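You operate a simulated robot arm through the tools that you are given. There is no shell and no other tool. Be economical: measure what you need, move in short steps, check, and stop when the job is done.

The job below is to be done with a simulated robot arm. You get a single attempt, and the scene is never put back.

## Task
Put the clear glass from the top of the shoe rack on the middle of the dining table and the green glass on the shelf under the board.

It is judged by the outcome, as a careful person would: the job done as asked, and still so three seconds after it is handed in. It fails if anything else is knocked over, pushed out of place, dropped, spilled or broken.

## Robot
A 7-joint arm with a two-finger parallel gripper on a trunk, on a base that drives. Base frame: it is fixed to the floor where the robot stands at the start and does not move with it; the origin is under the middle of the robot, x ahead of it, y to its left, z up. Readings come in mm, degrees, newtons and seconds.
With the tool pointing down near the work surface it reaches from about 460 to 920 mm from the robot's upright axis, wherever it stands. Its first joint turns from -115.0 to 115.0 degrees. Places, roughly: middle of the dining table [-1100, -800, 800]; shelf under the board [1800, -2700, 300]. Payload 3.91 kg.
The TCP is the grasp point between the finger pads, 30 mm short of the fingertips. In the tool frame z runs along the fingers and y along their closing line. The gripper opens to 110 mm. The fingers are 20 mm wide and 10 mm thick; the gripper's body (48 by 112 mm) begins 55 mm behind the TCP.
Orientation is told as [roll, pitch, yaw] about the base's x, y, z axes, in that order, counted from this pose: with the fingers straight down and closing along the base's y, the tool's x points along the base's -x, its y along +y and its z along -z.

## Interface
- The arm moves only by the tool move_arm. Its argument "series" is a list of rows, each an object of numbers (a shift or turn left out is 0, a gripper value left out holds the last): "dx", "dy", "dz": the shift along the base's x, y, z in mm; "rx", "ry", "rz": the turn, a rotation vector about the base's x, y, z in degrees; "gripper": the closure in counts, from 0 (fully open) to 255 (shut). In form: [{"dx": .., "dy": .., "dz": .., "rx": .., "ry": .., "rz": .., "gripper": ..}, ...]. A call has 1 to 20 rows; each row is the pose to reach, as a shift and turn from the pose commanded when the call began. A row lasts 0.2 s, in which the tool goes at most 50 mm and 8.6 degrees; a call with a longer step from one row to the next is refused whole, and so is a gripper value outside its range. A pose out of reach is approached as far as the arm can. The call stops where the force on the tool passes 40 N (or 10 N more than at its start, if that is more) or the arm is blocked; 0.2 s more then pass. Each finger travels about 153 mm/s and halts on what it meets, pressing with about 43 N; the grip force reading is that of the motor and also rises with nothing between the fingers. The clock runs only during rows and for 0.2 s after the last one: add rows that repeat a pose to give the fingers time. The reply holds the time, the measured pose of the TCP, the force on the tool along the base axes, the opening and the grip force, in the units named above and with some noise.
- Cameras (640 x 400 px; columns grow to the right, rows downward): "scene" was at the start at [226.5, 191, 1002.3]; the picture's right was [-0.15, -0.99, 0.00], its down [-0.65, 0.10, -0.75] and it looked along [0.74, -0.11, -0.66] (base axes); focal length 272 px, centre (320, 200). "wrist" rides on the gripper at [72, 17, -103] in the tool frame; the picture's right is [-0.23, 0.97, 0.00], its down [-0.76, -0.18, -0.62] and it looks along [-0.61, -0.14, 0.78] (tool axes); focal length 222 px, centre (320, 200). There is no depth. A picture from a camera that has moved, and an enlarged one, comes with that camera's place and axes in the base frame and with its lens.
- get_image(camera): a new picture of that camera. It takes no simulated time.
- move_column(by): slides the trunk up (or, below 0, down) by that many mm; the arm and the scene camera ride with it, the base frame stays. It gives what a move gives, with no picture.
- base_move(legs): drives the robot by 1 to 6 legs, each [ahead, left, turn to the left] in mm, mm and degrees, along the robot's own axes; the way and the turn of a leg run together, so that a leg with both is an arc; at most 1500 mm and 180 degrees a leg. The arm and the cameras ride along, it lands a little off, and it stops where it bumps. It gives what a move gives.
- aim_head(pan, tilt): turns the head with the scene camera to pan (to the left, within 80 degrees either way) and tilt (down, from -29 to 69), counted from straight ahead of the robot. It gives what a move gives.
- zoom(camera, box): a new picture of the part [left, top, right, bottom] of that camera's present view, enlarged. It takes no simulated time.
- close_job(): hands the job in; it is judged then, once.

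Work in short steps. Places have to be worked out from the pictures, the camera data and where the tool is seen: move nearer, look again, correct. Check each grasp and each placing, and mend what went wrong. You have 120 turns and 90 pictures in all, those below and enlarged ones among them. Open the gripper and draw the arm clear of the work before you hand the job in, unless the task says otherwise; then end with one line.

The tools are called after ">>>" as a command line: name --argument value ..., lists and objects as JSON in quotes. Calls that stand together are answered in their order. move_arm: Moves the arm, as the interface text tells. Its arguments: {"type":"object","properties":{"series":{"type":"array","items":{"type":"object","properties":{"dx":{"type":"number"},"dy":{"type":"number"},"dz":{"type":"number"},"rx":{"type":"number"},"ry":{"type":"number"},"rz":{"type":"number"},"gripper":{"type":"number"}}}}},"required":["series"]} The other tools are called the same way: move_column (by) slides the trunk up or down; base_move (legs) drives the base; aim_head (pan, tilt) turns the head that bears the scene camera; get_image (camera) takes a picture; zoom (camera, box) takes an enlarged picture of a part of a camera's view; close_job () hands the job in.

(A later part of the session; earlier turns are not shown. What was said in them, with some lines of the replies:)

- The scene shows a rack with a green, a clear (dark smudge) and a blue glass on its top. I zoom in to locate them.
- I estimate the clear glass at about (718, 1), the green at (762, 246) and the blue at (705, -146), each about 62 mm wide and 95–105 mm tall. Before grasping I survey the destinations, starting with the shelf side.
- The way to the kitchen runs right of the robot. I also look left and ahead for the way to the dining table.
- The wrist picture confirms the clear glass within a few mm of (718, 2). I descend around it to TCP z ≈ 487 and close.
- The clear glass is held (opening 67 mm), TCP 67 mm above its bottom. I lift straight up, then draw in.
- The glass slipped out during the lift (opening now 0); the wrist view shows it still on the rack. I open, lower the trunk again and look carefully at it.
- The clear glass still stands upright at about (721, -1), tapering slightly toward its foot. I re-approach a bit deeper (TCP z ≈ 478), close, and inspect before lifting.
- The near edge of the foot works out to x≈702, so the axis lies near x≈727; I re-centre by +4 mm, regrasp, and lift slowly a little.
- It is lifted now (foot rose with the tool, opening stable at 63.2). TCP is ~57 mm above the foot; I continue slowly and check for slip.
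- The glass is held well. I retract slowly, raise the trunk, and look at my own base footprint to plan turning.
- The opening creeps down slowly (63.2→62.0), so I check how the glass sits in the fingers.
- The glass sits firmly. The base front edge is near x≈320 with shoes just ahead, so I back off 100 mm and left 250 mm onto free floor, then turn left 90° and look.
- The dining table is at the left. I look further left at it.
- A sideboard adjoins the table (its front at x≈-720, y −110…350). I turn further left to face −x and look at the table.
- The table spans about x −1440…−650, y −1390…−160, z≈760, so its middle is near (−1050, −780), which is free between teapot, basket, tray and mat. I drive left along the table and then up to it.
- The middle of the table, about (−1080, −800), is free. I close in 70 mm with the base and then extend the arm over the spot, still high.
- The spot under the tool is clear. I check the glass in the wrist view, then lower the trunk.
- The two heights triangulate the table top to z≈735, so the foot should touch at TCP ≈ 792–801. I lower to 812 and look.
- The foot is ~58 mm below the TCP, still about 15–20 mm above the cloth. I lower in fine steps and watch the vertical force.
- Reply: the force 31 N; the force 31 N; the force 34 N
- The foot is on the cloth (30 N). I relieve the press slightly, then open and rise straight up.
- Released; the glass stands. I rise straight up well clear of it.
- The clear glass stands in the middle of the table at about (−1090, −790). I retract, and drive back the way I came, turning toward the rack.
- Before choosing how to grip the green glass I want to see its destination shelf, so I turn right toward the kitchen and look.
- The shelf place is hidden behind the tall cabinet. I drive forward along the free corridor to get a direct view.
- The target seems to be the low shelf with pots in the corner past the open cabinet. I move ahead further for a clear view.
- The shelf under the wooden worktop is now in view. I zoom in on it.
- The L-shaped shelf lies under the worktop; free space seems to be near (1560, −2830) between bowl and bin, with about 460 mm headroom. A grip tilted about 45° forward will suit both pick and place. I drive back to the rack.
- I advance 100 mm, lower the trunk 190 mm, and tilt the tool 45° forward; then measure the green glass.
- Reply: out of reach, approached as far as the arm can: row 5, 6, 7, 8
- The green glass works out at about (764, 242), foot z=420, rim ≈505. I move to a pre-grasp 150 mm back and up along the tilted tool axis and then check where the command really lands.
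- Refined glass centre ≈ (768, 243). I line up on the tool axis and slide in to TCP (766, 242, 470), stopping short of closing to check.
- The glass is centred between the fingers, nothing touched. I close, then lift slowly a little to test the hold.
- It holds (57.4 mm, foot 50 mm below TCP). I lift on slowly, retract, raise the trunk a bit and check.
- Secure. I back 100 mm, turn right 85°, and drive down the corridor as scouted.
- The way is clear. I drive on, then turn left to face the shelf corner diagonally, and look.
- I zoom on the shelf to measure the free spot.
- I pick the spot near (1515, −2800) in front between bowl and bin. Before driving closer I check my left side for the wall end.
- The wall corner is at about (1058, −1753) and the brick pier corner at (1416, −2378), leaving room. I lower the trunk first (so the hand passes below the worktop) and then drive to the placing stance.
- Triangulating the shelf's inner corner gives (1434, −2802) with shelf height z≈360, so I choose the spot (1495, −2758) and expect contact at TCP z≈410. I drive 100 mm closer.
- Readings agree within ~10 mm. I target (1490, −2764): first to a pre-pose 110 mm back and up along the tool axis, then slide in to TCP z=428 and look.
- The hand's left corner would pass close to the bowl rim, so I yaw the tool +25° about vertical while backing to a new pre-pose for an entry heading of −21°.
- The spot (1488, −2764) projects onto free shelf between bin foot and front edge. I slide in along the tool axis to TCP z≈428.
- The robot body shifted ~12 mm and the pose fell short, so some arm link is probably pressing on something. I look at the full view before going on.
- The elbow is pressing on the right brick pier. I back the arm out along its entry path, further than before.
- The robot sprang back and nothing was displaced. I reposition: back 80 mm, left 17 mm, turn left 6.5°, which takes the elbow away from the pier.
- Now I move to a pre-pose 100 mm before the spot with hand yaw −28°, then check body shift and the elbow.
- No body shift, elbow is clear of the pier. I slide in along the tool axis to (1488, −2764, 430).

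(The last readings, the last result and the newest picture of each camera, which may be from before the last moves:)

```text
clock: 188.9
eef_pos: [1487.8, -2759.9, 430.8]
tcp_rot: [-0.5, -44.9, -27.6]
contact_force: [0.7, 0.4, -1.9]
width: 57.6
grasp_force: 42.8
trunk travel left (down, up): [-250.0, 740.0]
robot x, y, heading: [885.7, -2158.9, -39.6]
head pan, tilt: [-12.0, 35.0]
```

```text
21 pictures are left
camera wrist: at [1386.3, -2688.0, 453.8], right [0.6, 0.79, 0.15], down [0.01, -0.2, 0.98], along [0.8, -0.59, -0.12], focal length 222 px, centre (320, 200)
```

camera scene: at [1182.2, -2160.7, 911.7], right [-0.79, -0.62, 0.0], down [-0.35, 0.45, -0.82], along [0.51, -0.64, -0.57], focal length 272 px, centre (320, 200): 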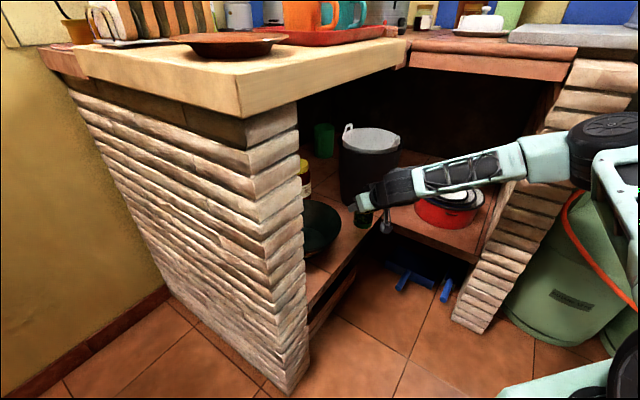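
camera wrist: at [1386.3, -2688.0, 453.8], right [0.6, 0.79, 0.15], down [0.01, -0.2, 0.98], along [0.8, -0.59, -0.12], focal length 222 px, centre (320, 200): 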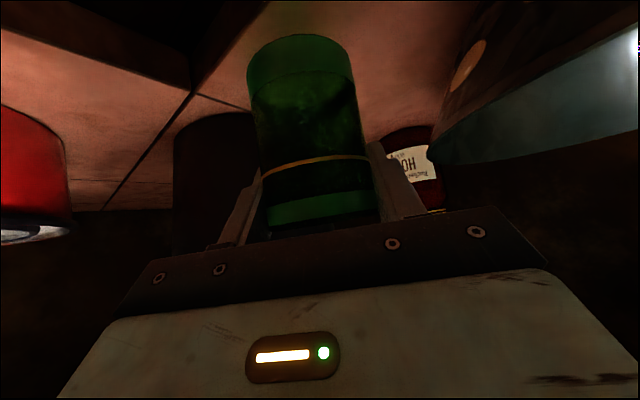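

The wrist view puts the shelf's inner corner at (1446, −2814), agreeing. I shift 8 mm inward, lower to 418, then in fine steps to feel contact.

>>> move_arm --series '[{"dx": 4, "dz": -3}, {"dx": 8, "dz": -7}, {"dx": 8, "dz": -10}, {"dx": 8, "dz": -12}, {"dx": 8, "dz": -12}]'

>>> zoom --camera "scene" --box '[290, 150, 450, 260]'

>>> get_image --camera "wrist"

```text
clock: 190.1
eef_pos: [1496.0, -2759.9, 418.4]
tcp_rot: [-0.6, -44.9, -27.7]
contact_force: [-1.3, 0.4, -1.6]
width: 57.6
grasp_force: 43.2
trunk travel left (down, up): [-250.0, 740.0]
robot x, y, heading: [886.9, -2155.9, -40.1]
head pan, tilt: [-12.0, 35.0]
```

```text
3.64 times, centred on (370, 205) of scene
camera zoom: at [1182.3, -2160.7, 911.7], right [-0.79, -0.62, 0.0], down [-0.35, 0.45, -0.82], along [0.51, -0.64, -0.57], focal length 988 px, centre (138, 182)
```

zoom: 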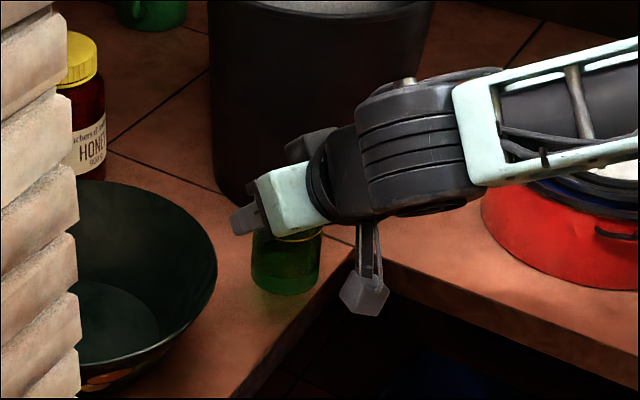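

```text
19 pictures are left
camera wrist: at [1394.7, -2687.1, 441.1], right [0.6, 0.79, 0.15], down [0.01, -0.2, 0.98], along [0.8, -0.59, -0.12], focal length 222 px, centre (320, 200)
```

wrist: 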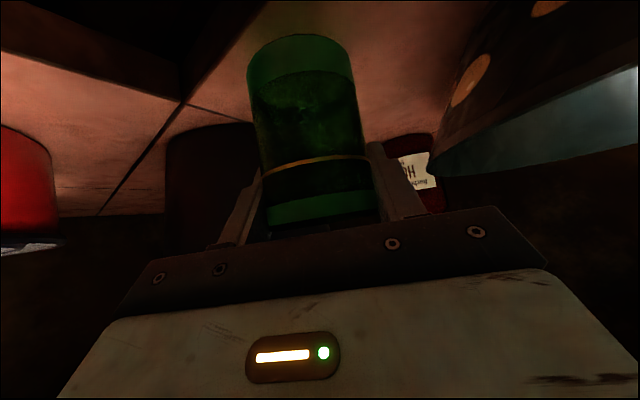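

The foot is ~8 mm above the shelf, a bit close to the front edge; I shift 6 mm inward and 4 mm away from the bowl, then lower in small steps until contact.

>>> move_arm --series '[{"dx": 3, "dy": -2}, {"dx": 7, "dy": -4}, {"dx": 7, "dy": -4, "dz": -2}, {"dx": 7, "dy": -4, "dz": -4}, {"dx": 7, "dy": -4, "dz": -4}]'

>>> move_arm --series '[{"dz": -2}, {"dz": -3}, {"dz": -3}]'

>>> move_arm --series '[{"dz": -1}, {"dz": -2}, {"dz": -2}]'

```text
clock: 191.3
eef_pos: [1502.9, -2765.7, 414.7]
tcp_rot: [-0.5, -44.9, -27.5]
contact_force: [0.3, -0.9, -1.4]
width: 57.4
grasp_force: 43.2
trunk travel left (down, up): [-250.0, 740.0]
robot x, y, heading: [886.6, -2157.3, -39.8]
head pan, tilt: [-12.0, 35.0]
```

```text
clock: 192.1
eef_pos: [1503.8, -2765.0, 411.9]
tcp_rot: [-0.5, -44.8, -27.7]
contact_force: [0.1, -1.2, -0.9]
width: 57.4
grasp_force: 42.4
trunk travel left (down, up): [-250.0, 740.0]
robot x, y, heading: [887.4, -2157.1, -39.8]
head pan, tilt: [-12.0, 35.0]
```

```text
clock: 192.9
eef_pos: [1502.1, -2766.2, 408.6]
tcp_rot: [-0.5, -44.9, -27.6]
contact_force: [0.7, -0.4, -0.9]
width: 57.3
grasp_force: 43.2
trunk travel left (down, up): [-250.0, 740.0]
robot x, y, heading: [888.1, -2157.8, -39.9]
head pan, tilt: [-12.0, 35.0]
```

No contact yet at 408.6; I continue in 2 mm steps.

>>> move_arm --series '[{"dz": -1}, {"dz": -2}, {"dz": -2}]'

>>> move_arm --series '[{"dz": -1}, {"dz": -2}, {"dz": -2}]'

>>> zoom --camera "scene" --box '[290, 150, 450, 260]'

```text
clock: 193.7
eef_pos: [1504.1, -2765.4, 406.8]
tcp_rot: [-0.5, -44.9, -27.6]
contact_force: [0.3, 1.1, -2.0]
width: 57.3
grasp_force: 43.1
trunk travel left (down, up): [-250.0, 740.0]
robot x, y, heading: [888.7, -2162.4, -39.8]
head pan, tilt: [-12.0, 35.0]
```

```text
clock: 194.5
eef_pos: [1503.3, -2765.5, 403.7]
tcp_rot: [-0.5, -44.9, -27.5]
contact_force: [-0.6, 0.6, -1.5]
width: 57.8
grasp_force: 42.9
trunk travel left (down, up): [-250.0, 740.0]
robot x, y, heading: [882.9, -2157.5, -39.8]
head pan, tilt: [-12.0, 35.0]
```

```text
3.64 times, centred on (370, 205) of scene
camera zoom: at [1182.3, -2160.7, 911.7], right [-0.79, -0.62, 0.0], down [-0.35, 0.45, -0.82], along [0.51, -0.64, -0.57], focal length 988 px, centre (138, 182)
```

zoom: 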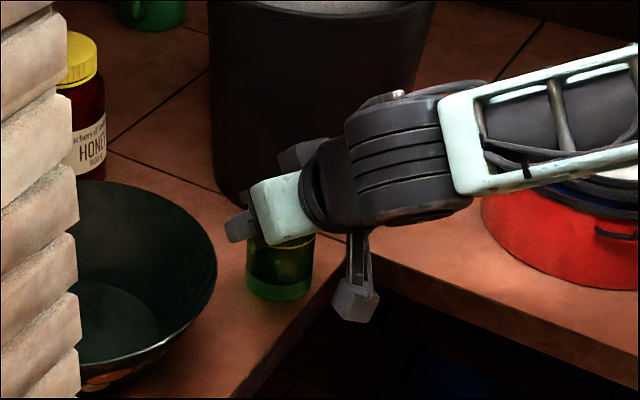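

Still no contact; I keep lowering in small steps.

>>> move_arm --series '[{"dz": -1}, {"dz": -2}, {"dz": -3}, {"dz": -3}]'

>>> move_arm --series '[{"dz": -1}, {"dz": -2}, {"dz": -3}, {"dz": -3}]'

>>> move_arm --series '[{"dz": -1}, {"dz": -2}, {"dz": -3}, {"dz": -3}]'

>>> zoom --camera "scene" --box '[290, 150, 450, 260]'

```text
clock: 195.5
eef_pos: [1503.4, -2765.4, 401.8]
tcp_rot: [-0.6, -44.8, -27.6]
contact_force: [0.1, -0.2, -0.7]
width: 57.5
grasp_force: 43.7
trunk travel left (down, up): [-250.0, 740.0]
robot x, y, heading: [889.1, -2158.5, -39.8]
head pan, tilt: [-12.0, 35.0]
```

```text
clock: 196.5
eef_pos: [1503.8, -2765.3, 400.7]
tcp_rot: [-0.5, -44.9, -27.6]
contact_force: [0.4, -0.1, -2.1]
width: 57.4
grasp_force: 42.9
trunk travel left (down, up): [-250.0, 740.0]
robot x, y, heading: [885.3, -2159.2, -39.8]
head pan, tilt: [-12.0, 35.0]
```

```text
clock: 197.5
eef_pos: [1503.7, -2764.5, 397.0]
tcp_rot: [-0.5, -44.9, -27.7]
contact_force: [-0.2, 0.7, -1.8]
width: 57.6
grasp_force: 43.6
trunk travel left (down, up): [-250.0, 740.0]
robot x, y, heading: [886.0, -2156.1, -39.6]
head pan, tilt: [-12.0, 35.0]
```

```text
3.64 times, centred on (370, 205) of scene
camera zoom: at [1182.3, -2160.7, 911.7], right [-0.79, -0.62, 0.0], down [-0.35, 0.45, -0.82], along [0.51, -0.64, -0.57], focal length 988 px, centre (138, 182)
```

zoom: 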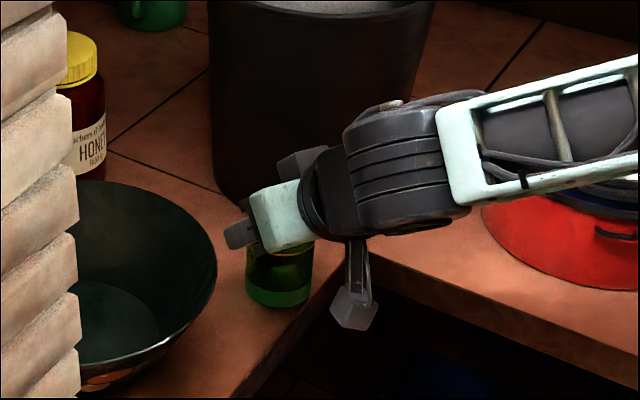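

Still free at foot z≈347, so the shelf is lower than estimated, which also shifts my plan estimates (edge x≈1465 at z 330). I shift the glass (+14, −20) accordingly and look again.

>>> move_arm --series '[{"dx": 4, "dy": -6}, {"dx": 8, "dy": -12}, {"dx": 14, "dy": -20}, {"dx": 14, "dy": -20}]'

>>> zoom --camera "scene" --box '[290, 150, 450, 260]'

>>> get_image --camera "wrist"

```text
clock: 198.5
eef_pos: [1518.9, -2784.9, 397.1]
tcp_rot: [-0.5, -44.8, -27.6]
contact_force: [0.1, -0.3, -1.4]
width: 57.6
grasp_force: 43.1
trunk travel left (down, up): [-250.0, 740.0]
robot x, y, heading: [888.8, -2156.5, -39.5]
head pan, tilt: [-12.0, 35.0]
```

```text
3.64 times, centred on (370, 205) of scene
camera zoom: at [1182.3, -2160.7, 911.7], right [-0.79, -0.62, 0.0], down [-0.35, 0.45, -0.82], along [0.51, -0.64, -0.57], focal length 988 px, centre (138, 182)
```

zoom: 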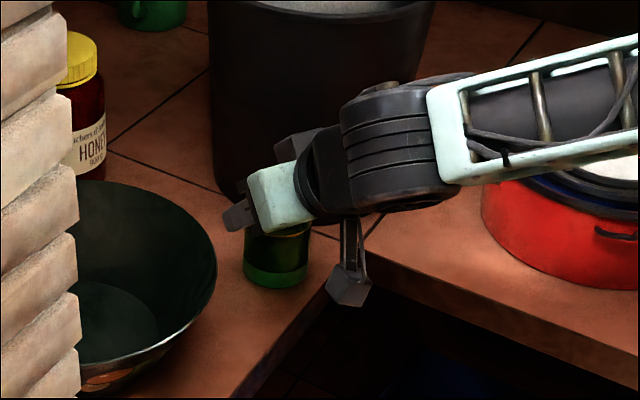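

```text
15 pictures are left
camera wrist: at [1417.3, -2711.3, 419.9], right [0.6, 0.79, 0.15], down [0.01, -0.2, 0.98], along [0.8, -0.59, -0.12], focal length 222 px, centre (320, 200)
```

wrist: 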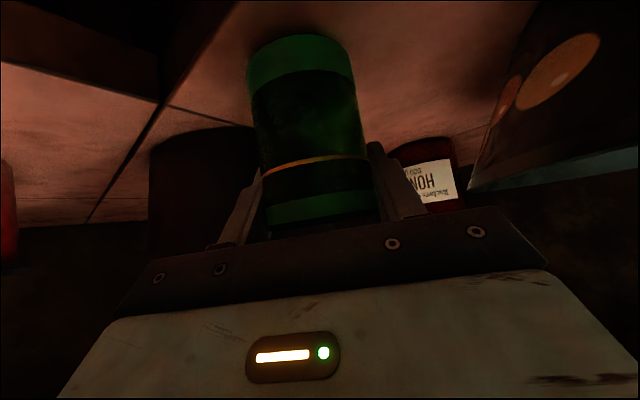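

Two wrist views put the shelf at z≈338, about 9 mm below the foot, and the position looks well inside the edge. I continue lowering.

>>> move_arm --series '[{"dz": -2}, {"dz": -4}, {"dz": -5}, {"dz": -5}]'

>>> move_arm --series '[{"dz": -1}, {"dz": -2}, {"dz": -3}, {"dz": -3}]'

>>> move_arm --series '[{"dz": -1}, {"dz": -2}, {"dz": -3}, {"dz": -3}]'

```text
clock: 199.5
eef_pos: [1519.4, -2785.0, 393.3]
tcp_rot: [-0.6, -45.0, -27.6]
contact_force: [0.1, 1.8, 12.4]
width: 57.5
grasp_force: 42.8
trunk travel left (down, up): [-250.0, 740.0]
robot x, y, heading: [886.9, -2157.6, -39.4]
head pan, tilt: [-12.0, 35.0]
```

```text
clock: 200.5
eef_pos: [1519.2, -2786.0, 391.4]
tcp_rot: [-0.5, -45.1, -27.6]
contact_force: [2.8, 2.2, 25.5]
width: 57.3
grasp_force: 43.0
trunk travel left (down, up): [-250.0, 740.0]
robot x, y, heading: [889.5, -2155.8, -39.9]
head pan, tilt: [-12.0, 35.0]
```

```text
clock: 201.3
eef_pos: [1520.9, -2785.9, 390.1]
tcp_rot: [-0.4, -45.4, -27.6]
contact_force: [0.1, 0.4, 10.3]
width: 57.4
grasp_force: 43.0
trunk travel left (down, up): [-250.0, 740.0]
robot x, y, heading: [887.2, -2157.4, -39.6]
head pan, tilt: [-12.0, 35.0]
stopped in row 3: the force on the tool passed its limit (the readings are from after the stop); the commanded pose is now the measured one
```

The foot is on the shelf. I relieve slightly and open just partway (~80 mm), then look.

>>> move_arm --series '[{"dz": 1}, {"dz": 1, "gripper": 180}, {"dz": 1, "gripper": 110}, {"dz": 1, "gripper": 90}, {"dz": 1, "gripper": 72}, {"dz": 1, "gripper": 72}, {"dz": 1, "gripper": 72}]'

>>> zoom --camera "scene" --box '[290, 150, 450, 260]'

>>> get_image --camera "wrist"

```text
clock: 202.9
eef_pos: [1519.9, -2785.5, 389.8]
tcp_rot: [-0.4, -45.1, -27.7]
contact_force: [0.3, -0.6, -0.1]
width: 78.9
grasp_force: 0.1
trunk travel left (down, up): [-250.0, 740.0]
robot x, y, heading: [883.0, -2153.7, -39.8]
head pan, tilt: [-12.0, 35.0]
```

```text
3.64 times, centred on (370, 205) of scene
camera zoom: at [1182.1, -2160.7, 911.7], right [-0.79, -0.62, 0.0], down [-0.35, 0.45, -0.82], along [0.51, -0.64, -0.57], focal length 988 px, centre (138, 182)
```

zoom: 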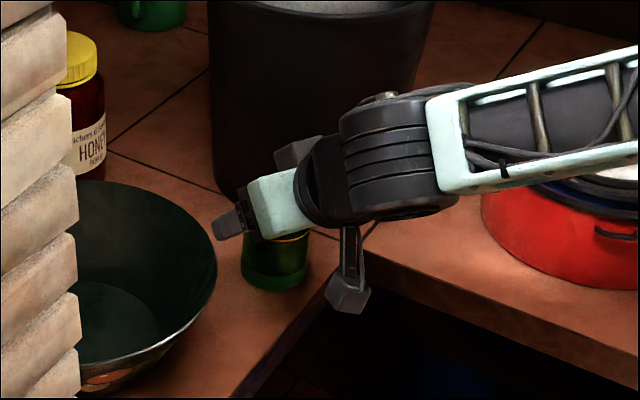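

```text
13 pictures are left
camera wrist: at [1417.6, -2712.7, 411.6], right [0.6, 0.79, 0.16], down [0.0, -0.2, 0.98], along [0.8, -0.59, -0.12], focal length 222 px, centre (320, 200)
```

wrist: 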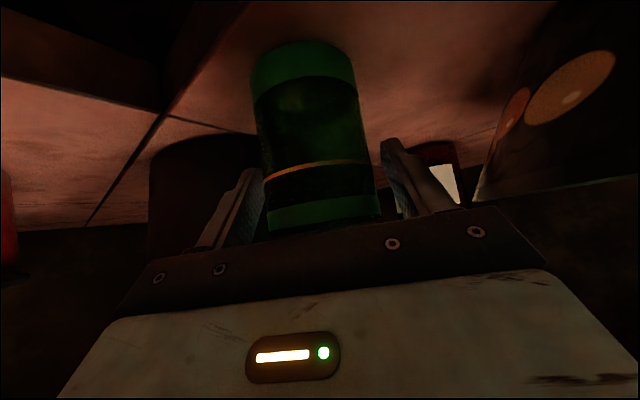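

Released; the glass stands free between the fingers. I withdraw slowly straight back along the tool axis.

>>> move_arm --series '[{"dx": -4, "dy": 2, "dz": 5}, {"dx": -12, "dy": 6, "dz": 14}, {"dx": -22, "dy": 12, "dz": 25}, {"dx": -34, "dy": 18, "dz": 39}, {"dx": -48, "dy": 25, "dz": 55}, {"dx": -62, "dy": 33, "dz": 71}, {"dx": -78, "dy": 41, "dz": 89}, {"dx": -95, "dy": 50, "dz": 108}, {"dx": -112, "dy": 59, "dz": 127}, {"dx": -130, "dy": 68, "dz": 147}, {"dx": -140, "dy": 73, "dz": 160}, {"dx": -140, "dy": 73, "dz": 160}]'

>>> zoom --camera "scene" --box '[290, 150, 450, 260]'

```text
clock: 205.5
eef_pos: [1379.3, -2712.9, 550.2]
tcp_rot: [-0.3, -45.1, -27.6]
contact_force: [0.0, -0.6, 0.7]
width: 79.2
grasp_force: 0.1
trunk travel left (down, up): [-250.0, 740.0]
robot x, y, heading: [888.9, -2155.3, -39.8]
head pan, tilt: [-12.0, 35.0]
```

```text
3.64 times, centred on (370, 205) of scene
camera zoom: at [1182.1, -2160.7, 911.7], right [-0.79, -0.62, 0.0], down [-0.35, 0.45, -0.82], along [0.51, -0.64, -0.57], focal length 988 px, centre (138, 182)
```

zoom: 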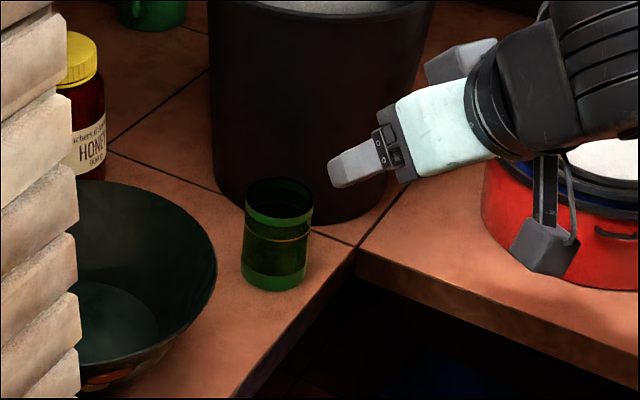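

The green glass stands upright on the shelf, with the bowl, bin, jar and pot undisturbed. I open the gripper fully and draw the arm a bit further back.

>>> move_arm --series '[{"dx": -15, "dy": 15, "dz": 10, "gripper": 0}, {"dx": -35, "dy": 35, "dz": 20, "gripper": 0}, {"dx": -50, "dy": 55, "dz": 30, "gripper": 0}, {"dx": -60, "dy": 70, "dz": 30, "gripper": 0}, {"dx": -60, "dy": 70, "dz": 30, "gripper": 0}]'

>>> get_image --camera "scene"

```text
clock: 206.7
eef_pos: [1317.0, -2644.2, 579.9]
tcp_rot: [-0.4, -45.2, -27.7]
contact_force: [0.2, -0.1, 0.1]
width: 110.1
grasp_force: 0.1
trunk travel left (down, up): [-250.0, 740.0]
robot x, y, heading: [887.3, -2156.1, -39.5]
head pan, tilt: [-12.0, 35.0]
```

```text
11 pictures are left
camera scene: at [1182.1, -2160.7, 911.7], right [-0.79, -0.62, 0.0], down [-0.35, 0.45, -0.82], along [0.51, -0.64, -0.57], focal length 272 px, centre (320, 200)
```

scene: 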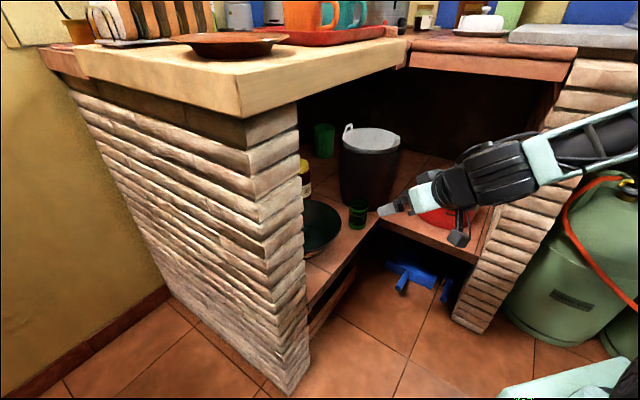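

The clear glass was standing in the middle of the table when last seen, the green glass stands on the shelf, and the arm is clear with the gripper open. I hand the job in.

>>> close_job

```text
The job is handed in.
```

The clear glass is standing in the middle of the dining table, and the green glass is standing on the shelf under the worktop, which I took to be "the board". On the way, the clear glass slipped from the first grasp and stayed upright on the rack, and the elbow once pressed against the brick pier by the shelf; I saw nothing knocked over or moved.
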